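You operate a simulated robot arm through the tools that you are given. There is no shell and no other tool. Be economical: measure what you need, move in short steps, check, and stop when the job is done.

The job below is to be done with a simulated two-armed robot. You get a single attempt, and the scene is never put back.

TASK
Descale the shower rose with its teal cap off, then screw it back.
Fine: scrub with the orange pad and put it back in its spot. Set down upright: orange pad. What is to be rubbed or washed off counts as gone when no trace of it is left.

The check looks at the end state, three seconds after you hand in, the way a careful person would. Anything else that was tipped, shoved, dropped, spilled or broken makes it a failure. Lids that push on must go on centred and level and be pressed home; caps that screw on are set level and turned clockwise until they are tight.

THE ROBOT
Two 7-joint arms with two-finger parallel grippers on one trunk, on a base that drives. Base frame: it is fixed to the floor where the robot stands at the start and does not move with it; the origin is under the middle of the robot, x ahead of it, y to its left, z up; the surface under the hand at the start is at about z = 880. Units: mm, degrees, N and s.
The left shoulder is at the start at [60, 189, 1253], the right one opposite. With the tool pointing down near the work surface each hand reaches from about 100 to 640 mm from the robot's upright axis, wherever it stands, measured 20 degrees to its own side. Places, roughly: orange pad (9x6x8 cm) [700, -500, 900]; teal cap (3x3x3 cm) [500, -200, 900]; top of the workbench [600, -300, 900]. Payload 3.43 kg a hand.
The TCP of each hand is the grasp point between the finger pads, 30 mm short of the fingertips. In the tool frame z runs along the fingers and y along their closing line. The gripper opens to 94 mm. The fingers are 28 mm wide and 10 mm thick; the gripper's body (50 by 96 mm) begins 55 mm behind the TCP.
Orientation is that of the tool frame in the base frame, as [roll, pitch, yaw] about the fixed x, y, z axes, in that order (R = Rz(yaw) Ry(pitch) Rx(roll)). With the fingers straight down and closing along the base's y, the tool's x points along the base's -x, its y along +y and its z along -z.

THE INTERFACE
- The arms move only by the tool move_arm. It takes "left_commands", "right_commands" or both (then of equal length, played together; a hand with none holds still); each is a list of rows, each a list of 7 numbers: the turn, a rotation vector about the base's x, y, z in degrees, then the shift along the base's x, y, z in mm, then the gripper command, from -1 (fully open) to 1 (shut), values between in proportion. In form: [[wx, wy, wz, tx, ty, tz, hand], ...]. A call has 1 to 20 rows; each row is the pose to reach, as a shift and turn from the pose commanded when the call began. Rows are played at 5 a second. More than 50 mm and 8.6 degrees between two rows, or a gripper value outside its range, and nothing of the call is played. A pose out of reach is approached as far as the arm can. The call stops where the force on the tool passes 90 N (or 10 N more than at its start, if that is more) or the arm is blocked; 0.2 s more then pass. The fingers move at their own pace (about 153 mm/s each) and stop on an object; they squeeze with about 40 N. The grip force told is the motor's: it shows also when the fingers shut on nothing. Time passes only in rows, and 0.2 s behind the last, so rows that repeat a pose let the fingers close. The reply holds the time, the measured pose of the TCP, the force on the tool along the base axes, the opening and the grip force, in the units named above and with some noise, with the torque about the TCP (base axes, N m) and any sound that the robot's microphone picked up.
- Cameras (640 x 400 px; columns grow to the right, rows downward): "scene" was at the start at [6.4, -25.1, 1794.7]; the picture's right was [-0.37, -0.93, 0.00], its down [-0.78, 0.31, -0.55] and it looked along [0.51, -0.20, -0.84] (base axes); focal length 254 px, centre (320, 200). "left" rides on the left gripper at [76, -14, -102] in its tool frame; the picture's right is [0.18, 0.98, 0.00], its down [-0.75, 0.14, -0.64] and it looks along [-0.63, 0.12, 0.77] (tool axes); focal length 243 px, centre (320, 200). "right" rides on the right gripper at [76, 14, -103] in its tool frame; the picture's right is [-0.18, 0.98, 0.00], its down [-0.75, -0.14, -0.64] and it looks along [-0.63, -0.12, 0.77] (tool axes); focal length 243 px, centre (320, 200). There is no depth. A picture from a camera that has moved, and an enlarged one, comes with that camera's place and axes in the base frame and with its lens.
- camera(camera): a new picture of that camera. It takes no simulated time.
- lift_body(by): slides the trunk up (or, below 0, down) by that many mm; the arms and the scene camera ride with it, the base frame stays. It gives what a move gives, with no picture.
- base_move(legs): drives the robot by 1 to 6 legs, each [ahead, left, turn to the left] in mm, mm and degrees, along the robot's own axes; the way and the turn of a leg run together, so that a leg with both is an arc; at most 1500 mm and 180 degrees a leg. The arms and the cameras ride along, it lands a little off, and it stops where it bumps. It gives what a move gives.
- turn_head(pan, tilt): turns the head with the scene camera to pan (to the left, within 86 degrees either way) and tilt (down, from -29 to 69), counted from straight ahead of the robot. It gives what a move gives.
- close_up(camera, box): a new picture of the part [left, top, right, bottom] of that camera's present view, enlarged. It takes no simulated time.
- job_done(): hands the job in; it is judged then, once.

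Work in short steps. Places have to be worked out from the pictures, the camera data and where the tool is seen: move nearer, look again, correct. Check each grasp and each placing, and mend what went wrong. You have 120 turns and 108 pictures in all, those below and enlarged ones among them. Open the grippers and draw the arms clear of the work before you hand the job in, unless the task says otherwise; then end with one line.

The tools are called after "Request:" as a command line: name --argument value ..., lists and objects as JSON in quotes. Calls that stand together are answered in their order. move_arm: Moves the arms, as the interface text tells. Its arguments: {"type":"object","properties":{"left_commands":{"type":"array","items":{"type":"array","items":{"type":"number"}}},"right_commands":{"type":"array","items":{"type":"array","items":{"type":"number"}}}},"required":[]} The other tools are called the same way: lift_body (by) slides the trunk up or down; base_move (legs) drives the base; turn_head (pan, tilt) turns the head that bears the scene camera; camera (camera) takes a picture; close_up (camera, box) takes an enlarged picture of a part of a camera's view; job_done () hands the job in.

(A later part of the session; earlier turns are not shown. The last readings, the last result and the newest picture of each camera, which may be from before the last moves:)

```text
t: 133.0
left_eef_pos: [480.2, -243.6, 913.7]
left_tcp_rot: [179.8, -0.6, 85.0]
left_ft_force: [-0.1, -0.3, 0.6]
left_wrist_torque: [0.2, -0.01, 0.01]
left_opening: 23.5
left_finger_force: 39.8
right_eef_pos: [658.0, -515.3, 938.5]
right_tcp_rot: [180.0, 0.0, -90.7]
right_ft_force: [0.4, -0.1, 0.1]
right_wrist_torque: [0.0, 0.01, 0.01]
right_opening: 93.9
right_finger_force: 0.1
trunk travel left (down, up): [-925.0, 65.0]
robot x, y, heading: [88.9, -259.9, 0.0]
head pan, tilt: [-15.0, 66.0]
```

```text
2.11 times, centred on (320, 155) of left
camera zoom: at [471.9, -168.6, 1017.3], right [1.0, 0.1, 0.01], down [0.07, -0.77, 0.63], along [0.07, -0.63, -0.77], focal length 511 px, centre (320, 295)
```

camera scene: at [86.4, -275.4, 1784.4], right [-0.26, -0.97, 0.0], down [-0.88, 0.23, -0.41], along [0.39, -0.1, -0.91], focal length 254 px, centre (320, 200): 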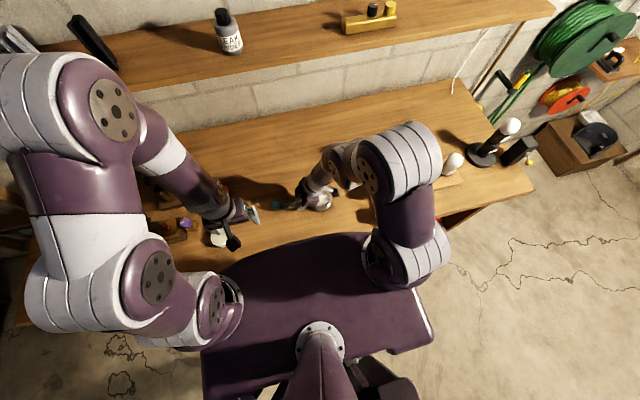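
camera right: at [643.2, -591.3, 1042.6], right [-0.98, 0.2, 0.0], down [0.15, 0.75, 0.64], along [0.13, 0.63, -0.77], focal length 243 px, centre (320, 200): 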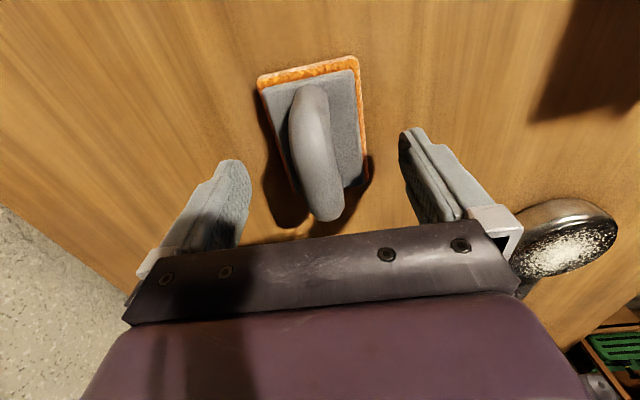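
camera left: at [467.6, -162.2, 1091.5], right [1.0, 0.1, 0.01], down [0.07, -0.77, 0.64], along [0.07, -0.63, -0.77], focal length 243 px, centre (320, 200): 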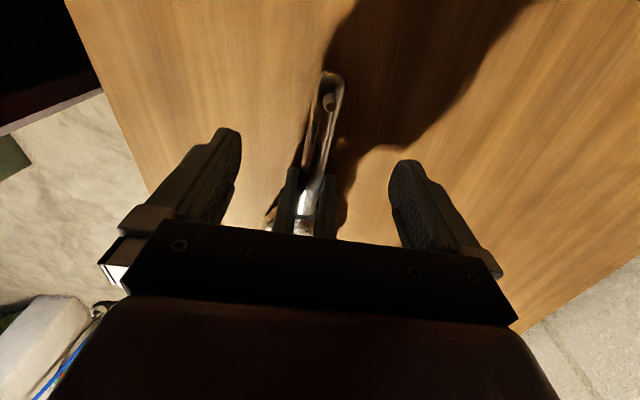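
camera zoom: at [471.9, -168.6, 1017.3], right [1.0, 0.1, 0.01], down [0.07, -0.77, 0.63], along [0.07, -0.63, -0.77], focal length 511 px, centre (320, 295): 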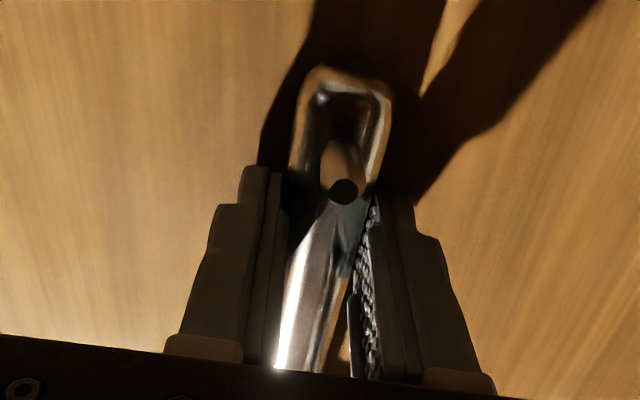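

Left holds the handle (23.5 mm). The right fingers straddle the pad's bar; I shift slightly and close.

Request:
move_arm --right_commands '[[0, 0, 0, 1.5, -3, 0, -0.3], [0, 0, 0, 1.5, -3, 0, 0.2], [0, 0, 0, 1.5, -3, 0, 1], [0, 0, 0, 1.5, -3, 0, 1], [0, 0, 0, 1.5, -3, 0, 1]]'

Request:
camera --camera "right"

```text
t: 134.2
left_eef_pos: [480.7, -244.2, 914.5]
left_tcp_rot: [179.7, -0.6, 85.0]
left_ft_force: [0.3, -0.6, 0.7]
left_wrist_torque: [0.21, 0.0, -0.03]
left_opening: 23.3
left_finger_force: 39.9
right_eef_pos: [658.7, -518.5, 939.4]
right_tcp_rot: [180.0, 0.0, -90.8]
right_ft_force: [0.1, 0.0, -0.2]
right_wrist_torque: [-0.02, 0.0, 0.02]
right_opening: 24.2
right_finger_force: 39.7
trunk travel left (down, up): [-925.0, 65.0]
robot x, y, heading: [89.1, -260.8, 0.2]
head pan, tilt: [-15.0, 66.0]
```

```text
29 pictures are left
camera right: at [644.3, -595.0, 1042.6], right [-0.98, 0.2, 0.0], down [0.15, 0.75, 0.64], along [0.13, 0.63, -0.77], focal length 243 px, centre (320, 200)
```

right: 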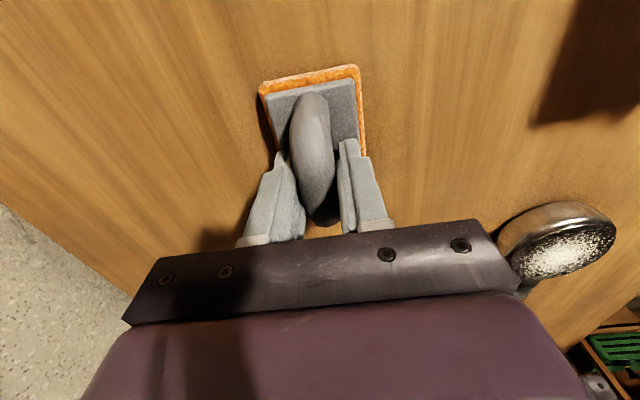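

Gripped (24 mm). I lift the pad and carry it above the rose head, near [461,-376].

Request:
move_arm --right_commands '[[0, 0, 0, 0, 0, 20, 1], [0, 0, 0, 0, 0, 50, 1], [0, 0, 0, 0, 0, 80, 1], [0, 0, 0, -30, 20, 85, 1], [0, 0, 0, -65, 45, 85, 1], [0, 0, 0, -100, 70, 85, 1], [0, 0, 0, -135, 95, 85, 1], [0, 0, 0, -170, 120, 85, 1], [0, 0, 0, -198, 142, 85, 1], [0, 0, 0, -198, 142, 70, 1], [0, 0, 0, -198, 142, 60, 1]]'

Request:
close_up --camera "scene" --box '[220, 130, 400, 250]'

Request:
camera --camera "right"

```text
t: 136.6
left_eef_pos: [480.9, -245.4, 912.6]
left_tcp_rot: [179.7, -0.7, 84.9]
left_ft_force: [0.1, 0.1, 0.1]
left_wrist_torque: [0.15, 0.01, 0.02]
left_opening: 23.7
left_finger_force: 40.4
right_eef_pos: [461.0, -376.9, 1000.1]
right_tcp_rot: [180.0, -0.1, -90.9]
right_ft_force: [0.2, -1.0, -0.8]
right_wrist_torque: [-0.01, 0.0, -0.01]
right_opening: 24.1
right_finger_force: 40.4
trunk travel left (down, up): [-925.0, 65.0]
robot x, y, heading: [92.4, -261.3, 0.2]
head pan, tilt: [-15.0, 66.0]
```

```text
3.33 times, centred on (310, 190) of scene
camera zoom: at [88.2, -276.3, 1784.5], right [-0.26, -0.97, 0.0], down [-0.88, 0.23, -0.41], along [0.39, -0.1, -0.91], focal length 846 px, centre (353, 233)
```

zoom: 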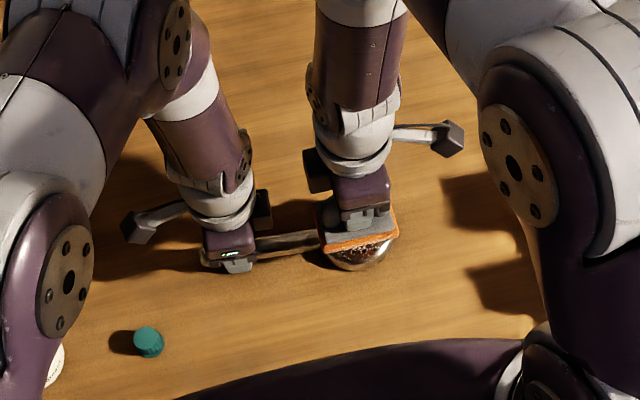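

```text
27 pictures are left
camera right: at [446.3, -452.1, 1103.2], right [-0.98, 0.2, 0.0], down [0.15, 0.75, 0.64], along [0.13, 0.63, -0.77], focal length 243 px, centre (320, 200)
```

right: 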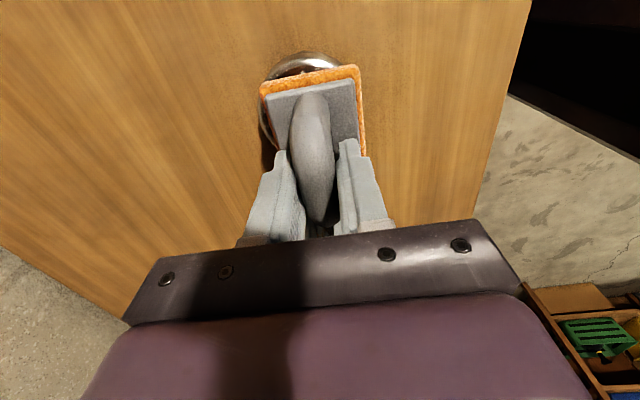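

Pad hovers over the head. I lower it until light contact.

Request:
move_arm --right_commands '[[0, 0, 0, 0, 0, -12, 1], [0, 0, 0, 0, 0, -20, 1], [0, 0, 0, 0, 0, -24, 1], [0, 0, 0, 0, 0, -26, 1]]'

Request:
move_arm --right_commands '[[0, 0, 0, 0, 0, -1, 1], [0, 0, 0, 0, 0, -2, 1]]'

```text
t: 137.6
left_eef_pos: [480.8, -245.4, 914.6]
left_tcp_rot: [179.7, -0.7, 85.0]
left_ft_force: [-0.7, -0.9, -0.9]
left_wrist_torque: [0.17, 0.0, 0.02]
left_opening: 23.4
left_finger_force: 40.3
right_eef_pos: [462.9, -376.2, 971.9]
right_tcp_rot: [-180.0, -0.1, -90.8]
right_ft_force: [-0.4, 0.4, -0.6]
right_wrist_torque: [0.01, -0.04, 0.0]
right_opening: 24.0
right_finger_force: 40.0
trunk travel left (down, up): [-925.0, 65.0]
robot x, y, heading: [91.1, -264.5, 0.2]
head pan, tilt: [-15.0, 66.0]
```

```text
t: 138.2
left_eef_pos: [481.2, -244.7, 914.4]
left_tcp_rot: [179.8, -0.6, 85.1]
left_ft_force: [0.7, 0.0, -0.1]
left_wrist_torque: [0.19, -0.02, 0.0]
left_opening: 23.5
left_finger_force: 39.7
right_eef_pos: [462.1, -376.2, 970.6]
right_tcp_rot: [-179.9, 0.0, -90.8]
right_ft_force: [0.0, 0.0, -1.2]
right_wrist_torque: [0.0, 0.03, 0.0]
right_opening: 24.1
right_finger_force: 39.6
trunk travel left (down, up): [-925.0, 65.0]
robot x, y, heading: [89.6, -263.7, -0.1]
head pan, tilt: [-15.0, 66.0]
```

Request:
move_arm --right_commands '[[0, 0, 0, 0, 0, -1, 1], [0, 0, 0, 0, 0, -2, 1], [0, 0, 0, 0, 0, -3, 1]]'

Request:
move_arm --right_commands '[[0, 0, 0, 0, 0, -1, 1], [0, 0, 0, 0, 0, -2, 1]]'

```text
t: 139.0
left_eef_pos: [480.7, -245.6, 914.3]
left_tcp_rot: [179.7, -0.6, 85.0]
left_ft_force: [-0.4, -0.1, 0.5]
left_wrist_torque: [0.1, 0.03, -0.02]
left_opening: 23.6
left_finger_force: 40.4
right_eef_pos: [461.9, -377.2, 967.5]
right_tcp_rot: [179.9, -0.1, -90.7]
right_ft_force: [0.1, -0.4, -0.5]
right_wrist_torque: [0.0, 0.03, -0.02]
right_opening: 24.3
right_finger_force: 39.8
trunk travel left (down, up): [-925.0, 65.0]
robot x, y, heading: [92.7, -265.2, 0.2]
head pan, tilt: [-15.0, 66.0]
```

```text
t: 139.6
left_eef_pos: [479.8, -244.6, 913.5]
left_tcp_rot: [179.7, -0.6, 85.1]
left_ft_force: [0.9, -1.5, -2.1]
left_wrist_torque: [0.42, 0.08, 0.16]
left_opening: 23.7
left_finger_force: 39.9
right_eef_pos: [462.1, -376.4, 967.0]
right_tcp_rot: [179.9, -0.1, -90.6]
right_ft_force: [-0.3, 0.8, 3.4]
right_wrist_torque: [0.05, -0.04, 0.01]
right_opening: 24.0
right_finger_force: 39.9
trunk travel left (down, up): [-925.0, 65.0]
robot x, y, heading: [86.0, -260.4, 0.4]
head pan, tilt: [-15.0, 66.0]
```

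Contact at z≈966. I press 1.2 mm more and scrub with a zigzag of ±22 mm in x and ±12 mm in y.

Request:
move_arm --right_commands '[[0, 0, 0, 0, 0, -1.2, 1], [0, 0, 0, 18, 0, -1.2, 1], [0, 0, 0, -2, 0, -1.2, 1], [0, 0, 0, -22, 0, -1.2, 1], [0, 0, 0, -2, 0, -1.2, 1], [0, 0, 0, 18, -6, -1.2, 1], [0, 0, 0, 0, -12, -1.2, 1], [0, 0, 0, -22, -12, -1.2, 1], [0, 0, 0, -2, -12, -1.2, 1], [0, 0, 0, 18, -12, -1.2, 1], [0, 0, 0, 0, 0, -1.2, 1], [0, 0, 0, -22, 12, -1.2, 1], [0, 0, 0, -2, 12, -1.2, 1], [0, 0, 0, 18, 12, -1.2, 1], [0, 0, 0, -2, 12, -1.2, 1], [0, 0, 0, -22, 12, -1.2, 1], [0, 0, 0, -2, 0, -1.2, 1], [0, 0, 0, 0, 0, -1.2, 1]]'

Request:
close_up --camera "scene" --box '[270, 150, 390, 230]'

```text
t: 143.4
left_eef_pos: [480.1, -245.1, 914.6]
left_tcp_rot: [179.7, -0.6, 85.0]
left_ft_force: [-0.2, 0.2, 0.3]
left_wrist_torque: [0.19, -0.01, -0.01]
left_opening: 23.5
left_finger_force: 39.7
right_eef_pos: [461.4, -375.2, 965.4]
right_tcp_rot: [-180.0, -0.1, -90.7]
right_ft_force: [-0.4, 0.2, -1.1]
right_wrist_torque: [-0.02, -0.02, -0.01]
right_opening: 24.1
right_finger_force: 40.1
trunk travel left (down, up): [-925.0, 65.0]
robot x, y, heading: [86.1, -266.2, 0.2]
head pan, tilt: [-15.0, 66.0]
```

```text
5.00 times, centred on (330, 190) of scene
camera zoom: at [87.5, -276.0, 1784.4], right [-0.26, -0.97, 0.0], down [-0.88, 0.23, -0.41], along [0.39, -0.1, -0.91], focal length 1269 px, centre (270, 250)
```

zoom: 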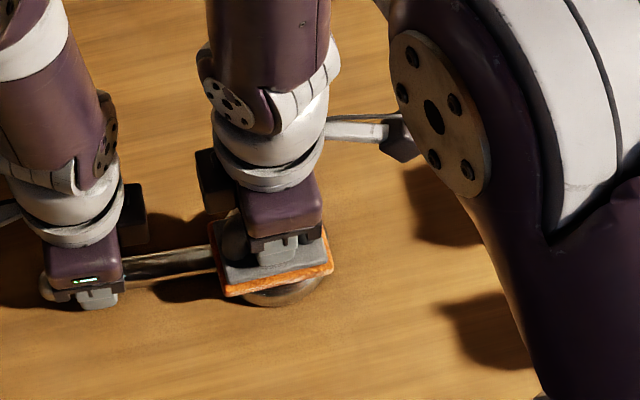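

Contact got lost (the head settled onto the bench a little). I lower until the force is back.

Request:
move_arm --right_commands '[[0, 0, 0, 0, 0, -1, 1], [0, 0, 0, 0, 0, -2, 1]]'

Request:
move_arm --right_commands '[[0, 0, 0, 0, 0, -1, 1], [0, 0, 0, 0, 0, -1.5, 1]]'

```text
t: 144.0
left_eef_pos: [480.0, -244.8, 915.5]
left_tcp_rot: [179.7, -0.6, 85.1]
left_ft_force: [1.7, -0.9, -8.1]
left_wrist_torque: [0.83, 0.02, 0.34]
left_opening: 23.3
left_finger_force: 40.5
right_eef_pos: [461.3, -375.8, 965.6]
right_tcp_rot: [-179.8, -0.1, -90.7]
right_ft_force: [0.1, -1.6, 30.5]
right_wrist_torque: [-0.63, 0.03, 0.04]
right_opening: 24.1
right_finger_force: 40.1
trunk travel left (down, up): [-925.0, 65.0]
robot x, y, heading: [88.6, -260.3, 0.3]
head pan, tilt: [-15.0, 66.0]
```

```text
t: 144.6
left_eef_pos: [480.4, -244.2, 915.4]
left_tcp_rot: [179.8, -0.6, 84.9]
left_ft_force: [0.2, -0.3, -8.1]
left_wrist_torque: [-0.21, 0.03, 0.29]
left_opening: 23.2
left_finger_force: 39.7
right_eef_pos: [462.2, -374.9, 963.7]
right_tcp_rot: [-179.8, 0.0, -90.8]
right_ft_force: [4.6, -2.1, 38.2]
right_wrist_torque: [0.06, -0.03, 0.06]
right_opening: 24.4
right_finger_force: 39.3
trunk travel left (down, up): [-925.0, 65.0]
robot x, y, heading: [90.8, -256.9, 0.2]
head pan, tilt: [-15.0, 66.0]
```

That's 38 N; I back off about 2 mm to a moderate press and scrub again.

Request:
move_arm --right_commands '[[0, 0, 0, 0, 0, 1.8, 1], [0, 0, 0, 18, 0, 1.8, 1], [0, 0, 0, -2, 0, 1.8, 1], [0, 0, 0, -22, 0, 1.8, 1], [0, 0, 0, -2, 0, 1.8, 1], [0, 0, 0, 18, -6, 1.8, 1], [0, 0, 0, 0, -12, 1.8, 1], [0, 0, 0, -22, -12, 1.8, 1], [0, 0, 0, -2, -12, 1.8, 1], [0, 0, 0, 18, -12, 1.8, 1], [0, 0, 0, 0, 0, 1.8, 1], [0, 0, 0, -22, 12, 1.8, 1], [0, 0, 0, -2, 12, 1.8, 1], [0, 0, 0, 18, 12, 1.8, 1], [0, 0, 0, -2, 12, 1.8, 1], [0, 0, 0, -22, 12, 1.8, 1], [0, 0, 0, -2, 0, 1.8, 1], [0, 0, 0, 0, 0, 1.8, 1]]'

Request:
move_arm --right_commands '[[0, 0, 0, 0, -20, 25, 1], [0, 0, 0, 0, -60, 35, 1], [0, 0, 0, 30, -90, 45, 1]]'

Request:
close_up --camera "scene" --box '[270, 150, 390, 230]'

```text
t: 148.4
left_eef_pos: [480.3, -245.5, 914.9]
left_tcp_rot: [179.8, -0.5, 85.0]
left_ft_force: [1.0, 0.4, -0.7]
left_wrist_torque: [0.2, -0.01, 0.0]
left_opening: 23.3
left_finger_force: 39.9
right_eef_pos: [462.6, -377.1, 963.1]
right_tcp_rot: [180.0, -0.1, -90.8]
right_ft_force: [0.9, 0.0, 0.1]
right_wrist_torque: [-0.01, -0.01, -0.04]
right_opening: 24.2
right_finger_force: 40.0
trunk travel left (down, up): [-925.0, 65.0]
robot x, y, heading: [89.2, -263.7, 0.3]
head pan, tilt: [-15.0, 66.0]
```

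```text
t: 149.2
left_eef_pos: [482.2, -245.2, 913.9]
left_tcp_rot: [179.8, -0.5, 85.0]
left_ft_force: [0.0, -0.5, -0.1]
left_wrist_torque: [-0.05, 0.07, 0.06]
left_opening: 23.4
left_finger_force: 39.7
right_eef_pos: [485.2, -463.1, 1006.5]
right_tcp_rot: [179.8, -0.4, -90.8]
right_ft_force: [-0.2, -0.3, -0.3]
right_wrist_torque: [0.0, 0.02, 0.01]
right_opening: 24.0
right_finger_force: 39.9
right hand out of reach, approached as far as the arm can: row 3
trunk travel left (down, up): [-925.0, 65.0]
robot x, y, heading: [93.3, -261.7, 0.4]
head pan, tilt: [-15.0, 66.0]
```

```text
5.00 times, centred on (330, 190) of scene
camera zoom: at [89.9, -277.2, 1784.6], right [-0.26, -0.97, 0.0], down [-0.88, 0.23, -0.41], along [0.39, -0.1, -0.91], focal length 1269 px, centre (270, 250)
```

zoom: 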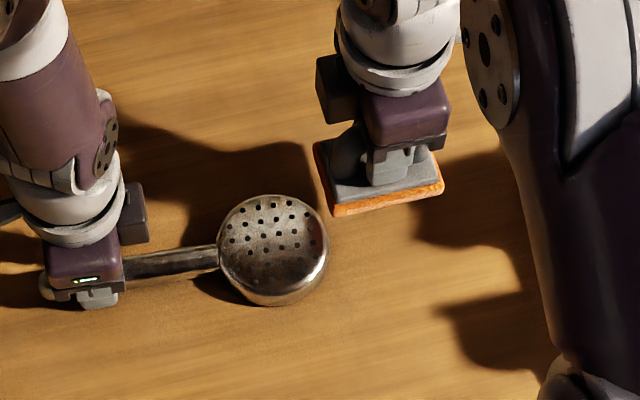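

The face looks clean. I enlarge it to check for remaining specks.

Request:
close_up --camera "scene" --box '[305, 180, 340, 215]'

```text
11.43 times, centred on (322, 198) of scene
camera zoom: at [89.9, -277.2, 1784.6], right [-0.26, -0.97, 0.0], down [-0.88, 0.23, -0.41], along [0.39, -0.1, -0.91], focal length 2902 px, centre (291, 229)
```

zoom: 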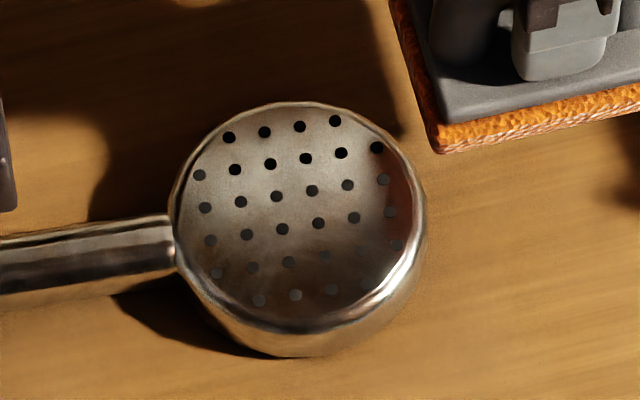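

Mostly bare metal, with a possible faint haze; I make another firm pass to be sure. Back over the head first.

Request:
move_arm --right_commands '[[0, 0, 0, -12, 40, 0, 1], [0, 0, 0, -23, 87, 0, 1], [0, 0, 0, -23, 87, -25, 1], [0, 0, 0, -23, 87, -38, 1], [0, 0, 0, -23, 87, -42, 1], [0, 0, 0, -23, 87, -44, 1]]'

```text
t: 150.6
left_eef_pos: [481.1, -245.1, 913.2]
left_tcp_rot: [179.8, -0.5, 85.0]
left_ft_force: [-0.4, 0.3, -0.6]
left_wrist_torque: [0.09, 0.02, -0.04]
left_opening: 23.7
left_finger_force: 40.0
right_eef_pos: [463.3, -374.6, 963.8]
right_tcp_rot: [-180.0, -0.2, -90.6]
right_ft_force: [0.2, 0.0, -0.6]
right_wrist_torque: [-0.03, 0.0, -0.02]
right_opening: 24.1
right_finger_force: 39.8
trunk travel left (down, up): [-925.0, 65.0]
robot x, y, heading: [89.3, -261.0, 0.1]
head pan, tilt: [-15.0, 66.0]
```

Request:
move_arm --right_commands '[[0, 0, 0, 0, 0, -1, 1], [0, 0, 0, 0, 0, -2, 1]]'

Request:
move_arm --right_commands '[[0, 0, 0, 0, 0, -1, 1], [0, 0, 0, 20, 0, -1.5, 1], [0, 0, 0, 0, 0, -1.5, 1], [0, 0, 0, -20, 0, -1.5, 1], [0, 0, 0, 0, -6, -1.5, 1], [0, 0, 0, 20, -15, -1.5, 1], [0, 0, 0, 0, -15, -1.5, 1], [0, 0, 0, -20, -15, -1.5, 1], [0, 0, 0, 0, -6, -1.5, 1]]'

```text
t: 151.2
left_eef_pos: [479.7, -245.3, 914.5]
left_tcp_rot: [179.7, -0.7, 85.0]
left_ft_force: [2.7, -0.5, -3.7]
left_wrist_torque: [0.95, 0.09, 0.31]
left_opening: 23.6
left_finger_force: 39.8
right_eef_pos: [463.3, -373.6, 962.3]
right_tcp_rot: [-179.9, 0.0, -90.7]
right_ft_force: [-0.2, -0.6, 14.3]
right_wrist_torque: [-0.61, 0.1, 0.0]
right_opening: 24.4
right_finger_force: 39.6
trunk travel left (down, up): [-925.0, 65.0]
robot x, y, heading: [90.5, -260.4, 0.1]
head pan, tilt: [-15.0, 66.0]
```

```text
t: 153.2
left_eef_pos: [480.0, -244.3, 915.3]
left_tcp_rot: [179.6, -0.6, 85.0]
left_ft_force: [3.2, 4.1, -0.6]
left_wrist_torque: [0.11, 0.05, 0.28]
left_opening: 23.4
left_finger_force: 39.7
right_eef_pos: [464.2, -379.8, 959.8]
right_tcp_rot: [179.9, -0.2, -90.9]
right_ft_force: [-6.6, -1.3, 21.6]
right_wrist_torque: [-0.42, 0.13, -0.04]
right_opening: 24.3
right_finger_force: 40.5
trunk travel left (down, up): [-925.0, 65.0]
robot x, y, heading: [87.8, -263.2, 0.3]
head pan, tilt: [-15.0, 66.0]
```

Good 20 N pressure. I scrub the +y half likewise and then lift off to look.

Request:
move_arm --right_commands '[[0, 0, 0, 0, 6, 0, 1], [0, 0, 0, 20, 6, 0, 1], [0, 0, 0, 0, 6, 0, 1], [0, 0, 0, -22, 6, 0, 1], [0, 0, 0, 0, 12, 0, 1], [0, 0, 0, 20, 18, 0, 1], [0, 0, 0, 0, 18, 0, 1], [0, 0, 0, -22, 18, 0, 1], [0, 0, 0, 0, 6, 0, 1], [0, 0, 0, 0, 6, 10, 1], [0, 0, 0, 0, -40, 40, 1], [0, 0, 0, 20, -80, 50, 1]]'

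Request:
close_up --camera "scene" --box '[305, 180, 340, 215]'

Request:
camera --camera "right"

```text
refused: row 11 steps farther than a row can; nothing moved
```

```text
11.43 times, centred on (322, 198) of scene
camera zoom: at [86.0, -274.4, 1784.5], right [-0.26, -0.97, 0.0], down [-0.88, 0.23, -0.41], along [0.39, -0.11, -0.91], focal length 2902 px, centre (291, 229)
```

zoom: 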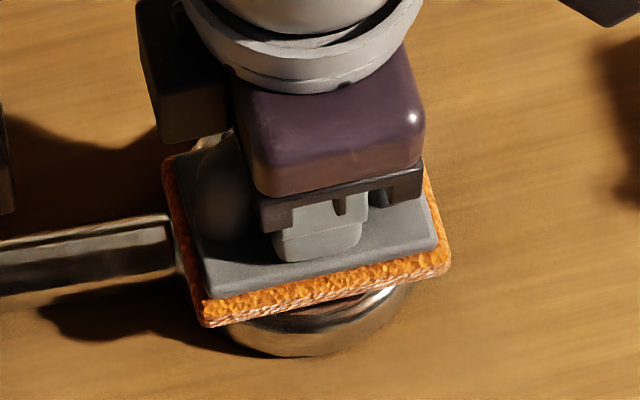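

```text
22 pictures are left
camera right: at [448.3, -455.1, 1063.5], right [-0.98, 0.2, 0.0], down [0.15, 0.75, 0.64], along [0.13, 0.63, -0.77], focal length 243 px, centre (320, 200)
```

right: 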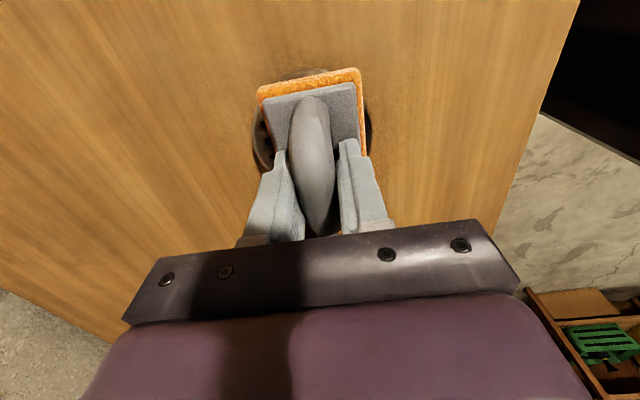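

A row was too long; I repeat it with smaller withdrawing steps.

Request:
move_arm --right_commands '[[0, 0, 0, 0, 6, 0, 1], [0, 0, 0, 20, 6, 0, 1], [0, 0, 0, 0, 6, 0, 1], [0, 0, 0, -22, 6, 0, 1], [0, 0, 0, 0, 12, 0, 1], [0, 0, 0, 20, 18, 0, 1], [0, 0, 0, 0, 18, 0, 1], [0, 0, 0, -22, 18, 0, 1], [0, 0, 0, 0, 6, 0, 1], [0, 0, 0, 0, 6, 15, 1], [0, 0, 0, 0, -15, 40, 1], [0, 0, 0, 0, -45, 50, 1], [0, 0, 0, 20, -80, 55, 1]]'

Request:
close_up --camera "scene" --box '[305, 180, 340, 215]'

```text
t: 156.0
left_eef_pos: [481.7, -246.3, 914.1]
left_tcp_rot: [179.7, -0.6, 84.9]
left_ft_force: [-1.0, -1.9, 1.4]
left_wrist_torque: [-0.17, 0.14, -0.09]
left_opening: 23.4
left_finger_force: 39.8
right_eef_pos: [478.8, -457.6, 1012.8]
right_tcp_rot: [179.9, -0.2, -90.7]
right_ft_force: [1.1, -0.2, -0.4]
right_wrist_torque: [0.03, 0.02, -0.01]
right_opening: 24.0
right_finger_force: 40.5
right hand out of reach, approached as far as the arm can: row 13
trunk travel left (down, up): [-925.0, 65.0]
robot x, y, heading: [86.9, -264.1, 0.1]
head pan, tilt: [-15.0, 66.0]
```

```text
11.43 times, centred on (322, 198) of scene
camera zoom: at [88.7, -277.6, 1784.6], right [-0.26, -0.97, 0.0], down [-0.88, 0.23, -0.41], along [0.39, -0.1, -0.91], focal length 2902 px, centre (291, 229)
```

zoom: 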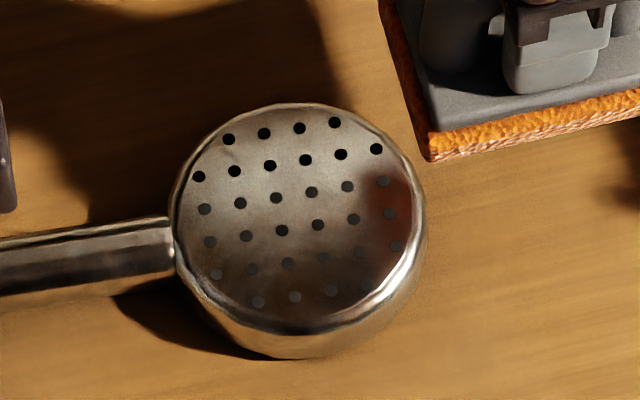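

Identical, bare metal: clean. I carry the pad back to its spot at [659,-518.5] and stop just above the bench.

Request:
move_arm --right_commands '[[0, 0, 0, 0, 20, 5, 1], [0, 0, 0, 5, 45, 12, 1], [0, 0, 0, 30, 48, 12, 1], [0, 0, 0, 60, 27, 12, 1], [0, 0, 0, 90, 5, 12, 1], [0, 0, 0, 120, -17, 12, 1], [0, 0, 0, 150, -39, 12, 1], [0, 0, 0, 180, -61, 12, 1], [0, 0, 0, 180, -61, -20, 1], [0, 0, 0, 180, -61, -50, 1], [0, 0, 0, 180, -61, -66, 1], [0, 0, 0, 180, -61, -66, 1]]'

Request:
camera --camera "right"

```text
t: 158.6
left_eef_pos: [481.4, -244.2, 913.9]
left_tcp_rot: [179.7, -0.6, 85.0]
left_ft_force: [0.4, 0.8, 0.4]
left_wrist_torque: [-0.01, 0.08, -0.04]
left_opening: 23.2
left_finger_force: 39.8
right_eef_pos: [663.5, -517.3, 948.3]
right_tcp_rot: [-179.9, -0.1, -90.7]
right_ft_force: [0.1, 0.1, -0.2]
right_wrist_torque: [-0.02, -0.01, 0.02]
right_opening: 24.3
right_finger_force: 39.7
trunk travel left (down, up): [-925.0, 65.0]
robot x, y, heading: [89.4, -263.4, 0.5]
head pan, tilt: [-15.0, 66.0]
```

```text
20 pictures are left
camera right: at [646.9, -593.2, 1051.8], right [-0.98, 0.2, 0.0], down [0.15, 0.75, 0.64], along [0.13, 0.63, -0.77], focal length 243 px, centre (320, 200)
```

right: 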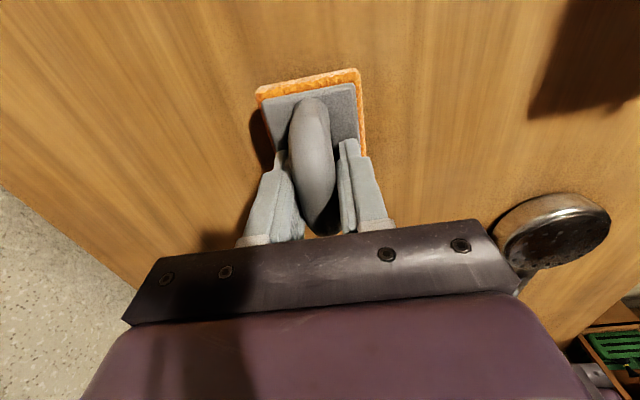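

Compared with the grasp pose I'm about (+2.6,+1.8) mm off; I correct that and lower until the pad touches.

Request:
move_arm --right_commands '[[0, 0, 0, -2.6, -1.8, -4, 1], [0, 0, 0, -2.6, -1.8, -8, 1], [0, 0, 0, -2.6, -1.8, -11, 1]]'

Request:
move_arm --right_commands '[[0, 0, 0, 0, 0, -1, 1], [0, 0, 0, 0, 0, -2, 1]]'

Request:
move_arm --right_commands '[[0, 0, 0, 0, 0, -1, 1], [0, 0, 0, 0, 0, -2, 1]]'

```text
t: 159.4
left_eef_pos: [480.2, -244.7, 914.5]
left_tcp_rot: [179.6, -0.6, 85.1]
left_ft_force: [-0.7, 0.6, 0.9]
left_wrist_torque: [-0.08, 0.1, -0.01]
left_opening: 23.6
left_finger_force: 39.9
right_eef_pos: [658.9, -519.1, 936.8]
right_tcp_rot: [-180.0, -0.1, -90.8]
right_ft_force: [-0.4, 0.9, -1.7]
right_wrist_torque: [0.02, 0.0, 0.03]
right_opening: 23.9
right_finger_force: 40.5
trunk travel left (down, up): [-925.0, 65.0]
robot x, y, heading: [88.9, -258.3, 0.4]
head pan, tilt: [-15.0, 66.0]
```

```text
t: 160.0
left_eef_pos: [480.3, -246.3, 914.0]
left_tcp_rot: [179.8, -0.6, 85.1]
left_ft_force: [0.4, 0.0, 0.5]
left_wrist_torque: [0.0, 0.05, -0.02]
left_opening: 23.5
left_finger_force: 39.9
right_eef_pos: [658.8, -519.2, 934.5]
right_tcp_rot: [-179.9, -0.1, -90.8]
right_ft_force: [0.5, 0.1, -1.0]
right_wrist_torque: [-0.02, 0.02, -0.03]
right_opening: 24.2
right_finger_force: 40.1
trunk travel left (down, up): [-925.0, 65.0]
robot x, y, heading: [90.8, -261.7, 0.3]
head pan, tilt: [-15.0, 66.0]
```

```text
t: 160.6
left_eef_pos: [480.7, -244.4, 914.3]
left_tcp_rot: [179.7, -0.6, 85.0]
left_ft_force: [-0.7, -0.1, 0.0]
left_wrist_torque: [-0.05, 0.05, -0.03]
left_opening: 23.3
left_finger_force: 40.6
right_eef_pos: [657.5, -518.5, 932.4]
right_tcp_rot: [180.0, -0.1, -90.8]
right_ft_force: [-0.3, -0.3, -0.2]
right_wrist_torque: [0.0, -0.04, 0.04]
right_opening: 24.2
right_finger_force: 40.2
trunk travel left (down, up): [-925.0, 65.0]
robot x, y, heading: [89.4, -260.9, 0.5]
head pan, tilt: [-15.0, 66.0]
```

Request:
move_arm --right_commands '[[0, 0, 0, 0, 0, -1, 1], [0, 0, 0, 0, 0, -2, 1]]'

Request:
move_arm --right_commands '[[0, 0, 0, 0, 0, -1, 1], [0, 0, 0, 0, 0, -2, 1]]'

Request:
camera --camera "right"

```text
t: 161.2
left_eef_pos: [480.6, -245.2, 914.7]
left_tcp_rot: [179.8, -0.6, 85.0]
left_ft_force: [0.9, -0.8, 0.5]
left_wrist_torque: [0.06, 0.03, 0.03]
left_opening: 23.3
left_finger_force: 39.7
right_eef_pos: [658.5, -519.0, 932.2]
right_tcp_rot: [180.0, -0.1, -90.8]
right_ft_force: [-1.0, 0.1, 1.8]
right_wrist_torque: [0.09, 0.02, 0.01]
right_opening: 24.3
right_finger_force: 40.1
trunk travel left (down, up): [-925.0, 65.0]
robot x, y, heading: [85.8, -261.3, 0.5]
head pan, tilt: [-15.0, 66.0]
```

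```text
t: 161.8
left_eef_pos: [479.6, -244.4, 914.4]
left_tcp_rot: [179.8, -0.6, 85.1]
left_ft_force: [0.0, 0.1, 0.0]
left_wrist_torque: [0.2, -0.03, 0.0]
left_opening: 23.4
left_finger_force: 40.5
right_eef_pos: [658.5, -519.1, 931.3]
right_tcp_rot: [-179.7, -0.1, -90.8]
right_ft_force: [1.9, -3.1, 14.5]
right_wrist_torque: [0.22, 0.13, 0.03]
right_opening: 24.1
right_finger_force: 40.5
trunk travel left (down, up): [-925.0, 65.0]
robot x, y, heading: [83.9, -259.6, 0.1]
head pan, tilt: [-15.0, 66.0]
```

```text
19 pictures are left
camera right: at [642.8, -594.4, 1034.7], right [-0.98, 0.2, 0.0], down [0.15, 0.75, 0.64], along [0.13, 0.63, -0.77], focal length 243 px, centre (320, 200)
```

right: 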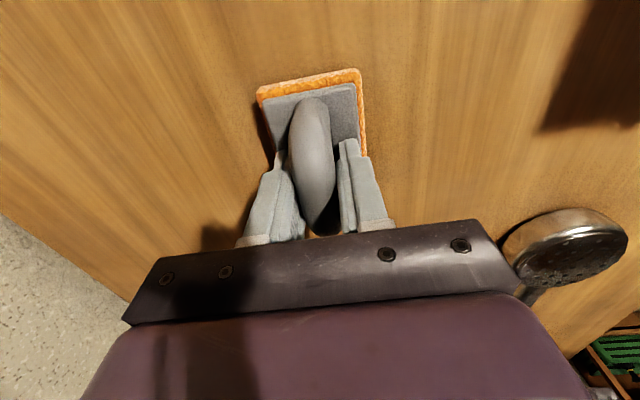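

The pad is down. I release it and withdraw the right hand upward, while the left releases the handle and rises.

Request:
move_arm --right_commands '[[0, 0, 0, 0, 0, 1.5, 0.3], [0, 0, 0, 0, 0, 1.5, -0.3], [0, 0, 0, 0, 0, 10, -1], [0, 0, 0, 0, 0, 50, -1], [0, 0, 0, 0, 0, 90, -1], [0, 0, 0, 0, 0, 120, -1]]' --left_commands '[[0, 0, 0, 0, 0, 0, 0], [0, 0, 0, 0, 0, 0, -1], [0, 0, 0, 0, 0, 20, -1], [0, 0, 0, 0, 0, 50, -1], [0, 0, 0, 0, 10, 80, -1], [0, 0, 8, -15, 40, 85, -1]]'

Request:
camera --camera "right"

```text
t: 163.2
left_eef_pos: [465.8, -203.4, 998.5]
left_tcp_rot: [179.7, -0.5, 93.2]
left_ft_force: [0.2, 0.8, 0.4]
left_wrist_torque: [0.0, 0.0, 0.01]
left_opening: 94.2
left_finger_force: 0.1
right_eef_pos: [657.9, -518.3, 1048.7]
right_tcp_rot: [179.9, 0.0, -90.9]
right_ft_force: [-0.9, 0.8, 0.4]
right_wrist_torque: [-0.04, -0.01, 0.04]
right_opening: 94.0
right_finger_force: 0.1
trunk travel left (down, up): [-925.0, 65.0]
robot x, y, heading: [85.1, -261.3, 0.1]
head pan, tilt: [-15.0, 66.0]
```

```text
18 pictures are left
camera right: at [642.7, -594.0, 1152.1], right [-0.98, 0.2, 0.0], down [0.15, 0.75, 0.64], along [0.13, 0.63, -0.77], focal length 243 px, centre (320, 200)
```

right: 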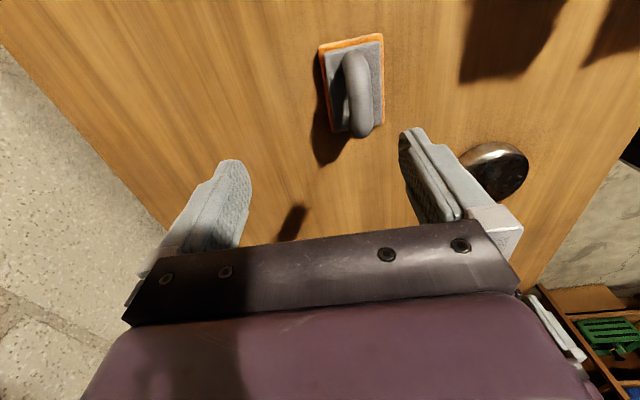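

The pad got dragged along by one finger as it opened: it is now about 35 mm nearer in x (centre ≈[623,-515]). I regrasp it there.

Request:
move_arm --right_commands '[[0, 0, 0, -18, 2, -20, -1], [0, 0, 0, -35, 3.5, -50, -1], [0, 0, 0, -35, 3.5, -85, -1], [0, 0, 0, -35, 3.5, -105, -1], [0, 0, 0, -35, 3.5, -111, -1], [0, 0, 0, -35, 3.5, -111, -1]]'

Request:
camera --camera "right"

```text
t: 164.6
left_eef_pos: [465.3, -203.1, 998.7]
left_tcp_rot: [179.7, -0.7, 93.0]
left_ft_force: [-0.6, 0.2, -0.1]
left_wrist_torque: [-0.02, 0.01, 0.02]
left_opening: 94.2
left_finger_force: 0.0
right_eef_pos: [625.1, -514.5, 937.9]
right_tcp_rot: [-180.0, 0.0, -90.9]
right_ft_force: [-0.1, -0.9, -0.1]
right_wrist_torque: [-0.02, -0.02, 0.02]
right_opening: 93.9
right_finger_force: 0.0
trunk travel left (down, up): [-925.0, 65.0]
robot x, y, heading: [88.1, -262.8, 0.2]
head pan, tilt: [-15.0, 66.0]
```

```text
17 pictures are left
camera right: at [608.9, -591.0, 1041.7], right [-0.98, 0.2, 0.0], down [0.15, 0.75, 0.64], along [0.13, 0.63, -0.77], focal length 243 px, centre (320, 200)
```

right: 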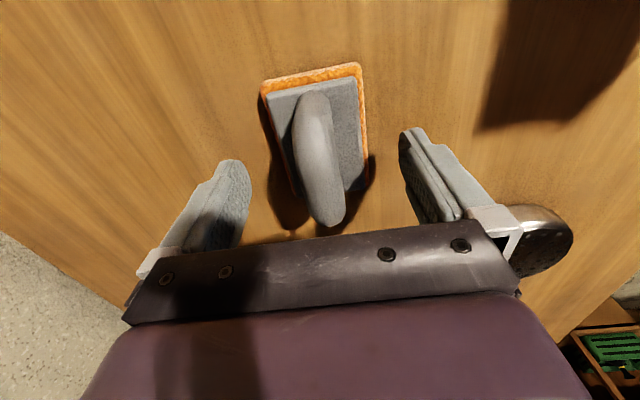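

Well centred. I grip, lift a few millimetres, shift by (+34.6,-3) mm and lower again.

Request:
move_arm --right_commands '[[0, 0, 0, 0, 0, 0, 0.2], [0, 0, 0, 0, 0, 0, 1], [0, 0, 0, 0, 0, 0, 1], [0, 0, 0, 0, 0, 0, 1], [0, 0, 0, 0, 0, 8, 1], [0, 0, 0, 10, -1, 8, 1], [0, 0, 0, 20, -2, 8, 1], [0, 0, 0, 34.6, -3, 8, 1], [0, 0, 0, 34.6, -3, 8, 1], [0, 0, 0, 34.6, -3, 4, 1], [0, 0, 0, 34.6, -3, 1, 1], [0, 0, 0, 34.6, -3, 0, 1]]'

Request:
move_arm --right_commands '[[0, 0, 0, 0, 0, -0.5, 1], [0, 0, 0, 0, 0, -0.5, 0.45], [0, 0, 0, 0, 0, -0.5, 0.4]]'

Request:
camera --camera "right"

```text
t: 167.2
left_eef_pos: [466.0, -204.0, 999.4]
left_tcp_rot: [179.7, -0.6, 93.0]
left_ft_force: [0.3, 0.5, 0.8]
left_wrist_torque: [-0.01, 0.0, -0.01]
left_opening: 94.1
left_finger_force: 0.0
right_eef_pos: [658.3, -518.6, 938.8]
right_tcp_rot: [180.0, -0.1, -90.9]
right_ft_force: [0.1, 0.9, 4.8]
right_wrist_torque: [0.09, 0.07, 0.01]
right_opening: 24.1
right_finger_force: 40.1
trunk travel left (down, up): [-925.0, 65.0]
robot x, y, heading: [88.3, -259.8, 0.2]
head pan, tilt: [-15.0, 66.0]
```

```text
t: 168.0
left_eef_pos: [466.1, -203.7, 999.3]
left_tcp_rot: [179.8, -0.6, 93.1]
left_ft_force: [-0.7, 0.2, 0.6]
left_wrist_torque: [-0.02, 0.01, 0.02]
left_opening: 94.0
left_finger_force: 0.1
right_eef_pos: [657.2, -517.2, 937.6]
right_tcp_rot: [180.0, -0.1, -90.8]
right_ft_force: [0.6, 1.0, 0.2]
right_wrist_torque: [-0.01, 0.01, 0.03]
right_opening: 28.2
right_finger_force: 0.0
trunk travel left (down, up): [-925.0, 65.0]
robot x, y, heading: [90.7, -263.5, 0.2]
head pan, tilt: [-15.0, 66.0]
```

```text
16 pictures are left
camera right: at [641.8, -593.4, 1040.6], right [-0.98, 0.2, 0.0], down [0.15, 0.75, 0.64], along [0.13, 0.63, -0.77], focal length 243 px, centre (320, 200)
```

right: 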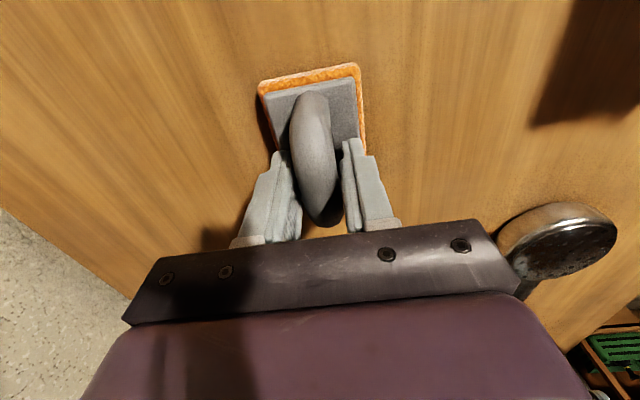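

Both fingers are clear of the bar. I open gradually and rise.

Request:
move_arm --right_commands '[[0, 0, 0, 0, 0, 0, 0.3], [0, 0, 0, 0, 0, 0, 0.1], [0, 0, 0, 0, 0, 10, 0], [0, 0, 0, 0, 0, 40, 0], [0, 0, 0, 0, 0, 80, -0.5], [0, 0, 0, 0, 0, 115, -1]]'

Request:
camera --camera "right"

```text
t: 169.4
left_eef_pos: [464.3, -203.0, 998.1]
left_tcp_rot: [179.7, -0.6, 92.9]
left_ft_force: [-0.1, -0.9, 0.2]
left_wrist_torque: [0.0, 0.0, -0.03]
left_opening: 93.9
left_finger_force: 0.1
right_eef_pos: [655.0, -519.5, 1049.9]
right_tcp_rot: [180.0, -0.1, -90.8]
right_ft_force: [0.1, -0.2, -0.6]
right_wrist_torque: [0.0, 0.0, -0.01]
right_opening: 94.0
right_finger_force: 0.0
trunk travel left (down, up): [-925.0, 65.0]
robot x, y, heading: [89.9, -262.6, 0.3]
head pan, tilt: [-15.0, 66.0]
```

```text
15 pictures are left
camera right: at [641.0, -595.3, 1154.7], right [-0.98, 0.2, 0.0], down [0.15, 0.75, 0.64], along [0.13, 0.63, -0.77], focal length 243 px, centre (320, 200)
```

right: 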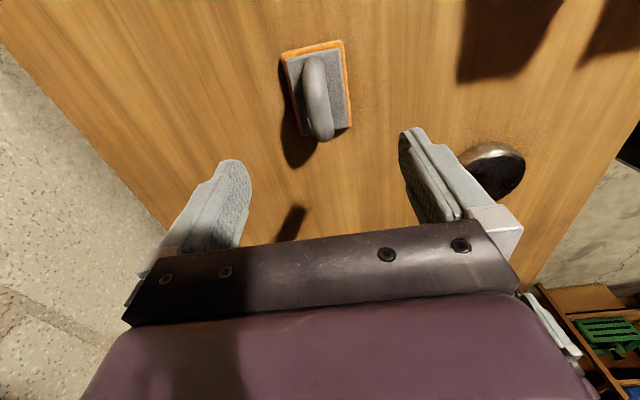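

The pad is back at its exact spot. Now the right hand returns to hold the handle (leaning as before) while the left turns and goes above the cap at [402,-130].

Request:
move_arm --right_commands '[[0, 0, 0, -20, 20, 0, -1], [0, 0, 0, -45, 45, 0, -1], [4, 0, -1, -70, 70, 0, -1], [8, -0.5, -2, -95, 95, 0, -1], [12, -1, -3, -120, 115, 0, -1], [16, -1.5, -4, -145, 135, 0, -1], [20, -2, -4.5, -165, 155, 0, -1], [23, -2, -4.5, -180, 171, -20, -1], [23, -2, -4.5, -180, 171, -41, -1], [23, -2, -4.5, -180, 171, -41, -1], [23, -2, -4.5, -180, 171, -41, -1], [23, -2, -4.5, -180, 171, -41, -1], [23, -2, -4.5, -180, 171, -41, -1], [23, -2, -4.5, -180, 171, -41, -1], [23, -2, -4.5, -180, 171, -41, -1], [23, -2, -4.5, -180, 171, -41, -1]]' --left_commands '[[0, 0, 8.5, -10, 12, 0, -1], [0, 0, 17, -20, 24, 0, -1], [0, 0, 25.5, -30, 36, 0, -1], [0, 0, 34, -40, 50, 0, -1], [0, 0, 42.5, -50, 62, 0, -1], [0, 0, 51, -63, 73, 0, -1], [0, 0, 59.5, -63, 73, 0, -1], [0, 0, 68, -63, 73, 0, -1], [0, 0, 76.5, -63, 73, 0, -1], [0, 0, 85, -63, 73, 0, -1], [0, 0, 93.5, -63, 73, 0, -1], [0, 0, 102, -63, 73, 0, -1], [0, 0, 110.5, -63, 73, 0, -1], [0, 0, 119, -63, 73, 0, -1], [0, 0, 127.5, -63, 73, 0, -1], [0, 0, 135, -63, 73, 0, -1]]'

Request:
camera --camera "right"

Request:
camera --camera "left"

```text
t: 172.8
left_eef_pos: [402.1, -130.5, 998.7]
left_tcp_rot: [179.7, -0.6, -131.9]
left_ft_force: [0.6, 0.4, -0.2]
left_wrist_torque: [-0.02, 0.0, -0.02]
left_opening: 93.9
left_finger_force: 0.0
right_eef_pos: [478.8, -347.8, 1011.6]
right_tcp_rot: [-179.2, 23.0, -95.1]
right_ft_force: [-0.5, 0.0, -0.8]
right_wrist_torque: [-0.01, -0.01, 0.0]
right_opening: 94.0
right_finger_force: 0.0
trunk travel left (down, up): [-925.0, 65.0]
robot x, y, heading: [90.3, -263.1, 0.1]
head pan, tilt: [-15.0, 66.0]
```

```text
14 pictures are left
camera right: at [453.3, -456.2, 1076.9], right [-0.96, 0.26, 0.06], down [0.17, 0.43, 0.89], along [0.21, 0.86, -0.46], focal length 243 px, centre (320, 200)
```

right: 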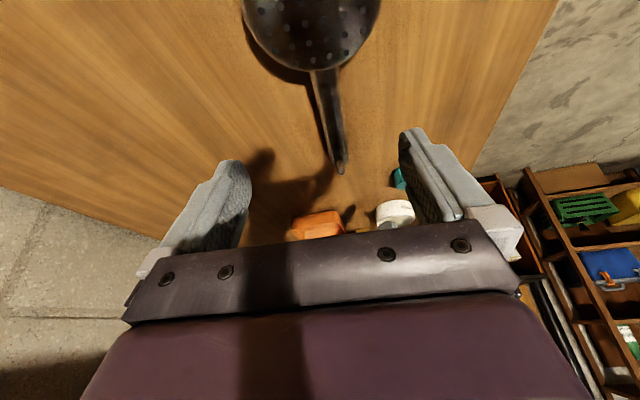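

```text
13 pictures are left
camera left: at [362.5, -196.3, 1101.9], right [-0.85, 0.52, 0.01], down [0.4, 0.66, 0.63], along [0.32, 0.55, -0.77], focal length 243 px, centre (320, 200)
```

left: 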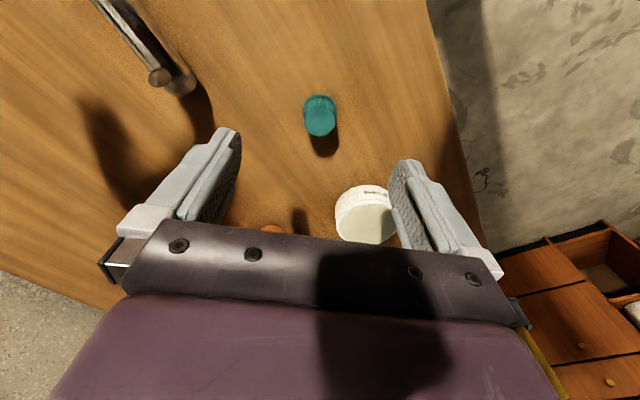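

Both align. The right descends and grips the handle; the left descends over the cap with a small y correction.

Request:
move_arm --right_commands '[[0, 0, 0, -0.5, 15, -35, -1], [0, 0, 0, -0.5, 30, -70, -1], [0, 0, 0, -0.5, 39, -90, -0.6], [0, 0, 0, -0.5, 39, -94, -0.3], [0, 0, 0, -0.5, 39, -94, 0], [0, 0, 0, -0.5, 39, -94, 0.3], [0, 0, 0, -0.5, 39, -94, 1], [0, 0, 0, -0.5, 39, -94, 1], [0, 0, 0, -0.5, 39, -94, 1]]' --left_commands '[[0, 0, 0, 0, 2.5, -30, -1], [0, 0, 0, 0, 2.5, -55, -1], [0, 0, 0, 0, 2.5, -72, -1], [0, 0, 0, 0, 2.5, -80, -0.5], [0, 0, 0, 0, 2.5, -80, 0], [0, 0, 0, 0, 2.5, -80, 0.2], [0, 0, 0, 0, 2.5, -80, 0.2], [0, 0, 0, 0, 2.5, -80, 1], [0, 0, 0, 0, 2.5, -80, 1]]'

Request:
close_up --camera "left" --box '[220, 100, 420, 250]'

```text
t: 174.8
left_eef_pos: [401.1, -128.8, 918.9]
left_tcp_rot: [179.7, -0.7, -132.0]
left_ft_force: [-0.8, -0.4, -0.1]
left_wrist_torque: [0.03, 0.02, 0.0]
left_opening: 25.3
left_finger_force: 40.2
right_eef_pos: [476.8, -309.1, 916.2]
right_tcp_rot: [-179.3, 23.0, -95.1]
right_ft_force: [-1.4, 0.3, 0.7]
right_wrist_torque: [-0.05, 0.15, -0.1]
right_opening: 23.4
right_finger_force: 40.1
trunk travel left (down, up): [-925.0, 65.0]
robot x, y, heading: [88.2, -264.9, 0.3]
head pan, tilt: [-15.0, 66.0]
```

```text
2.67 times, centred on (320, 175) of left
camera zoom: at [361.2, -193.7, 1022.3], right [-0.85, 0.52, 0.01], down [0.41, 0.66, 0.63], along [0.33, 0.54, -0.77], focal length 647 px, centre (320, 267)
```

zoom: 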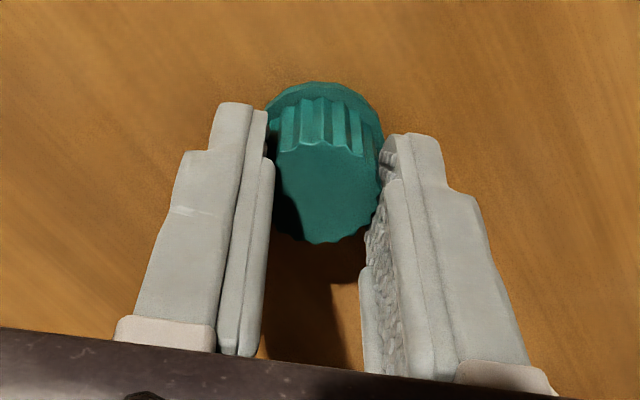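

Both gripped. I lift the cap, bring it near the neck and look for alignment.

Request:
move_arm --left_commands '[[0, 0, 0, 0, 0, 20, 1], [0, 0, 0, 0, 0, 50, 1], [0, 0, 0, 0, 0, 75, 1], [0, 0, 0, 26, -29, 75, 1], [0, 0, 0, 53, -58, 75, 1], [0, 0, 0, 80, -89, 75, 1], [0, 0, 0, 80, -89, 75, 1]]'

Request:
close_up --camera "left" --box '[240, 80, 400, 200]'

```text
t: 176.4
left_eef_pos: [482.6, -216.8, 993.3]
left_tcp_rot: [179.7, -0.6, -132.1]
left_ft_force: [0.8, -0.4, -0.4]
left_wrist_torque: [-0.04, -0.02, 0.02]
left_opening: 25.3
left_finger_force: 40.1
right_eef_pos: [475.6, -308.7, 916.9]
right_tcp_rot: [-179.2, 22.9, -95.0]
right_ft_force: [-1.2, 0.8, 0.1]
right_wrist_torque: [0.08, -0.02, 0.0]
right_opening: 23.4
right_finger_force: 39.5
trunk travel left (down, up): [-925.0, 65.0]
robot x, y, heading: [90.0, -262.5, 0.1]
head pan, tilt: [-15.0, 66.0]
```

```text
3.33 times, centred on (320, 140) of left
camera zoom: at [442.6, -282.6, 1096.1], right [-0.85, 0.52, 0.01], down [0.41, 0.66, 0.63], along [0.33, 0.55, -0.77], focal length 809 px, centre (320, 400)
```

zoom: 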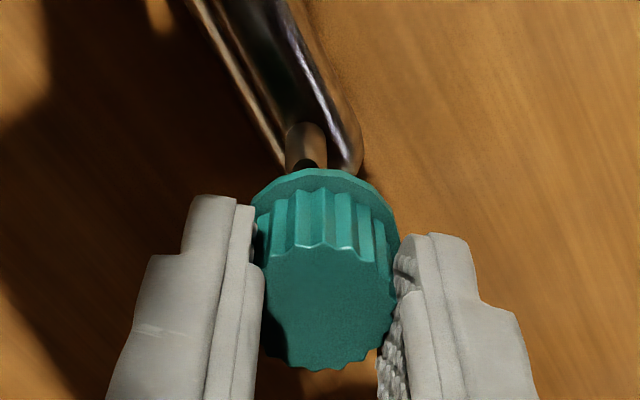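

The neck's centre is at about [484.7,-217]; the cap sits in the hand as it did at removal. I shift by (+1.7,+0.4) and descend to just above the neck.

Request:
move_arm --left_commands '[[0, 0, 0, 1.7, 0.4, -10, 1], [0, 0, 0, 1.7, 0.4, -22, 1], [0, 0, 0, 1.7, 0.4, -32, 1], [0, 0, 0, 1.7, 0.4, -32, 1]]'

Request:
close_up --camera "left" --box '[240, 80, 400, 200]'

```text
t: 177.4
left_eef_pos: [485.0, -217.4, 961.9]
left_tcp_rot: [179.7, -0.6, -131.9]
left_ft_force: [0.0, -0.3, -0.2]
left_wrist_torque: [0.03, -0.02, 0.02]
left_opening: 25.4
left_finger_force: 39.9
right_eef_pos: [475.6, -307.8, 917.3]
right_tcp_rot: [-179.2, 23.0, -95.1]
right_ft_force: [-0.4, 0.3, -0.2]
right_wrist_torque: [-0.03, 0.07, 0.0]
right_opening: 23.2
right_finger_force: 40.5
trunk travel left (down, up): [-925.0, 65.0]
robot x, y, heading: [88.8, -263.9, 0.2]
head pan, tilt: [-15.0, 66.0]
```

```text
3.33 times, centred on (320, 140) of left
camera zoom: at [445.4, -283.3, 1064.3], right [-0.85, 0.52, 0.01], down [0.41, 0.66, 0.63], along [0.33, 0.54, -0.77], focal length 809 px, centre (320, 400)
```

zoom: 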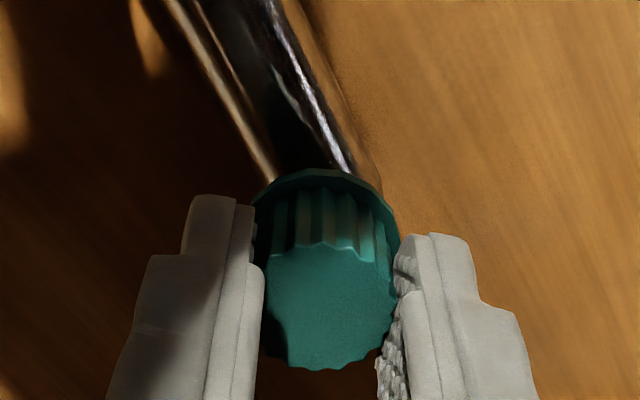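

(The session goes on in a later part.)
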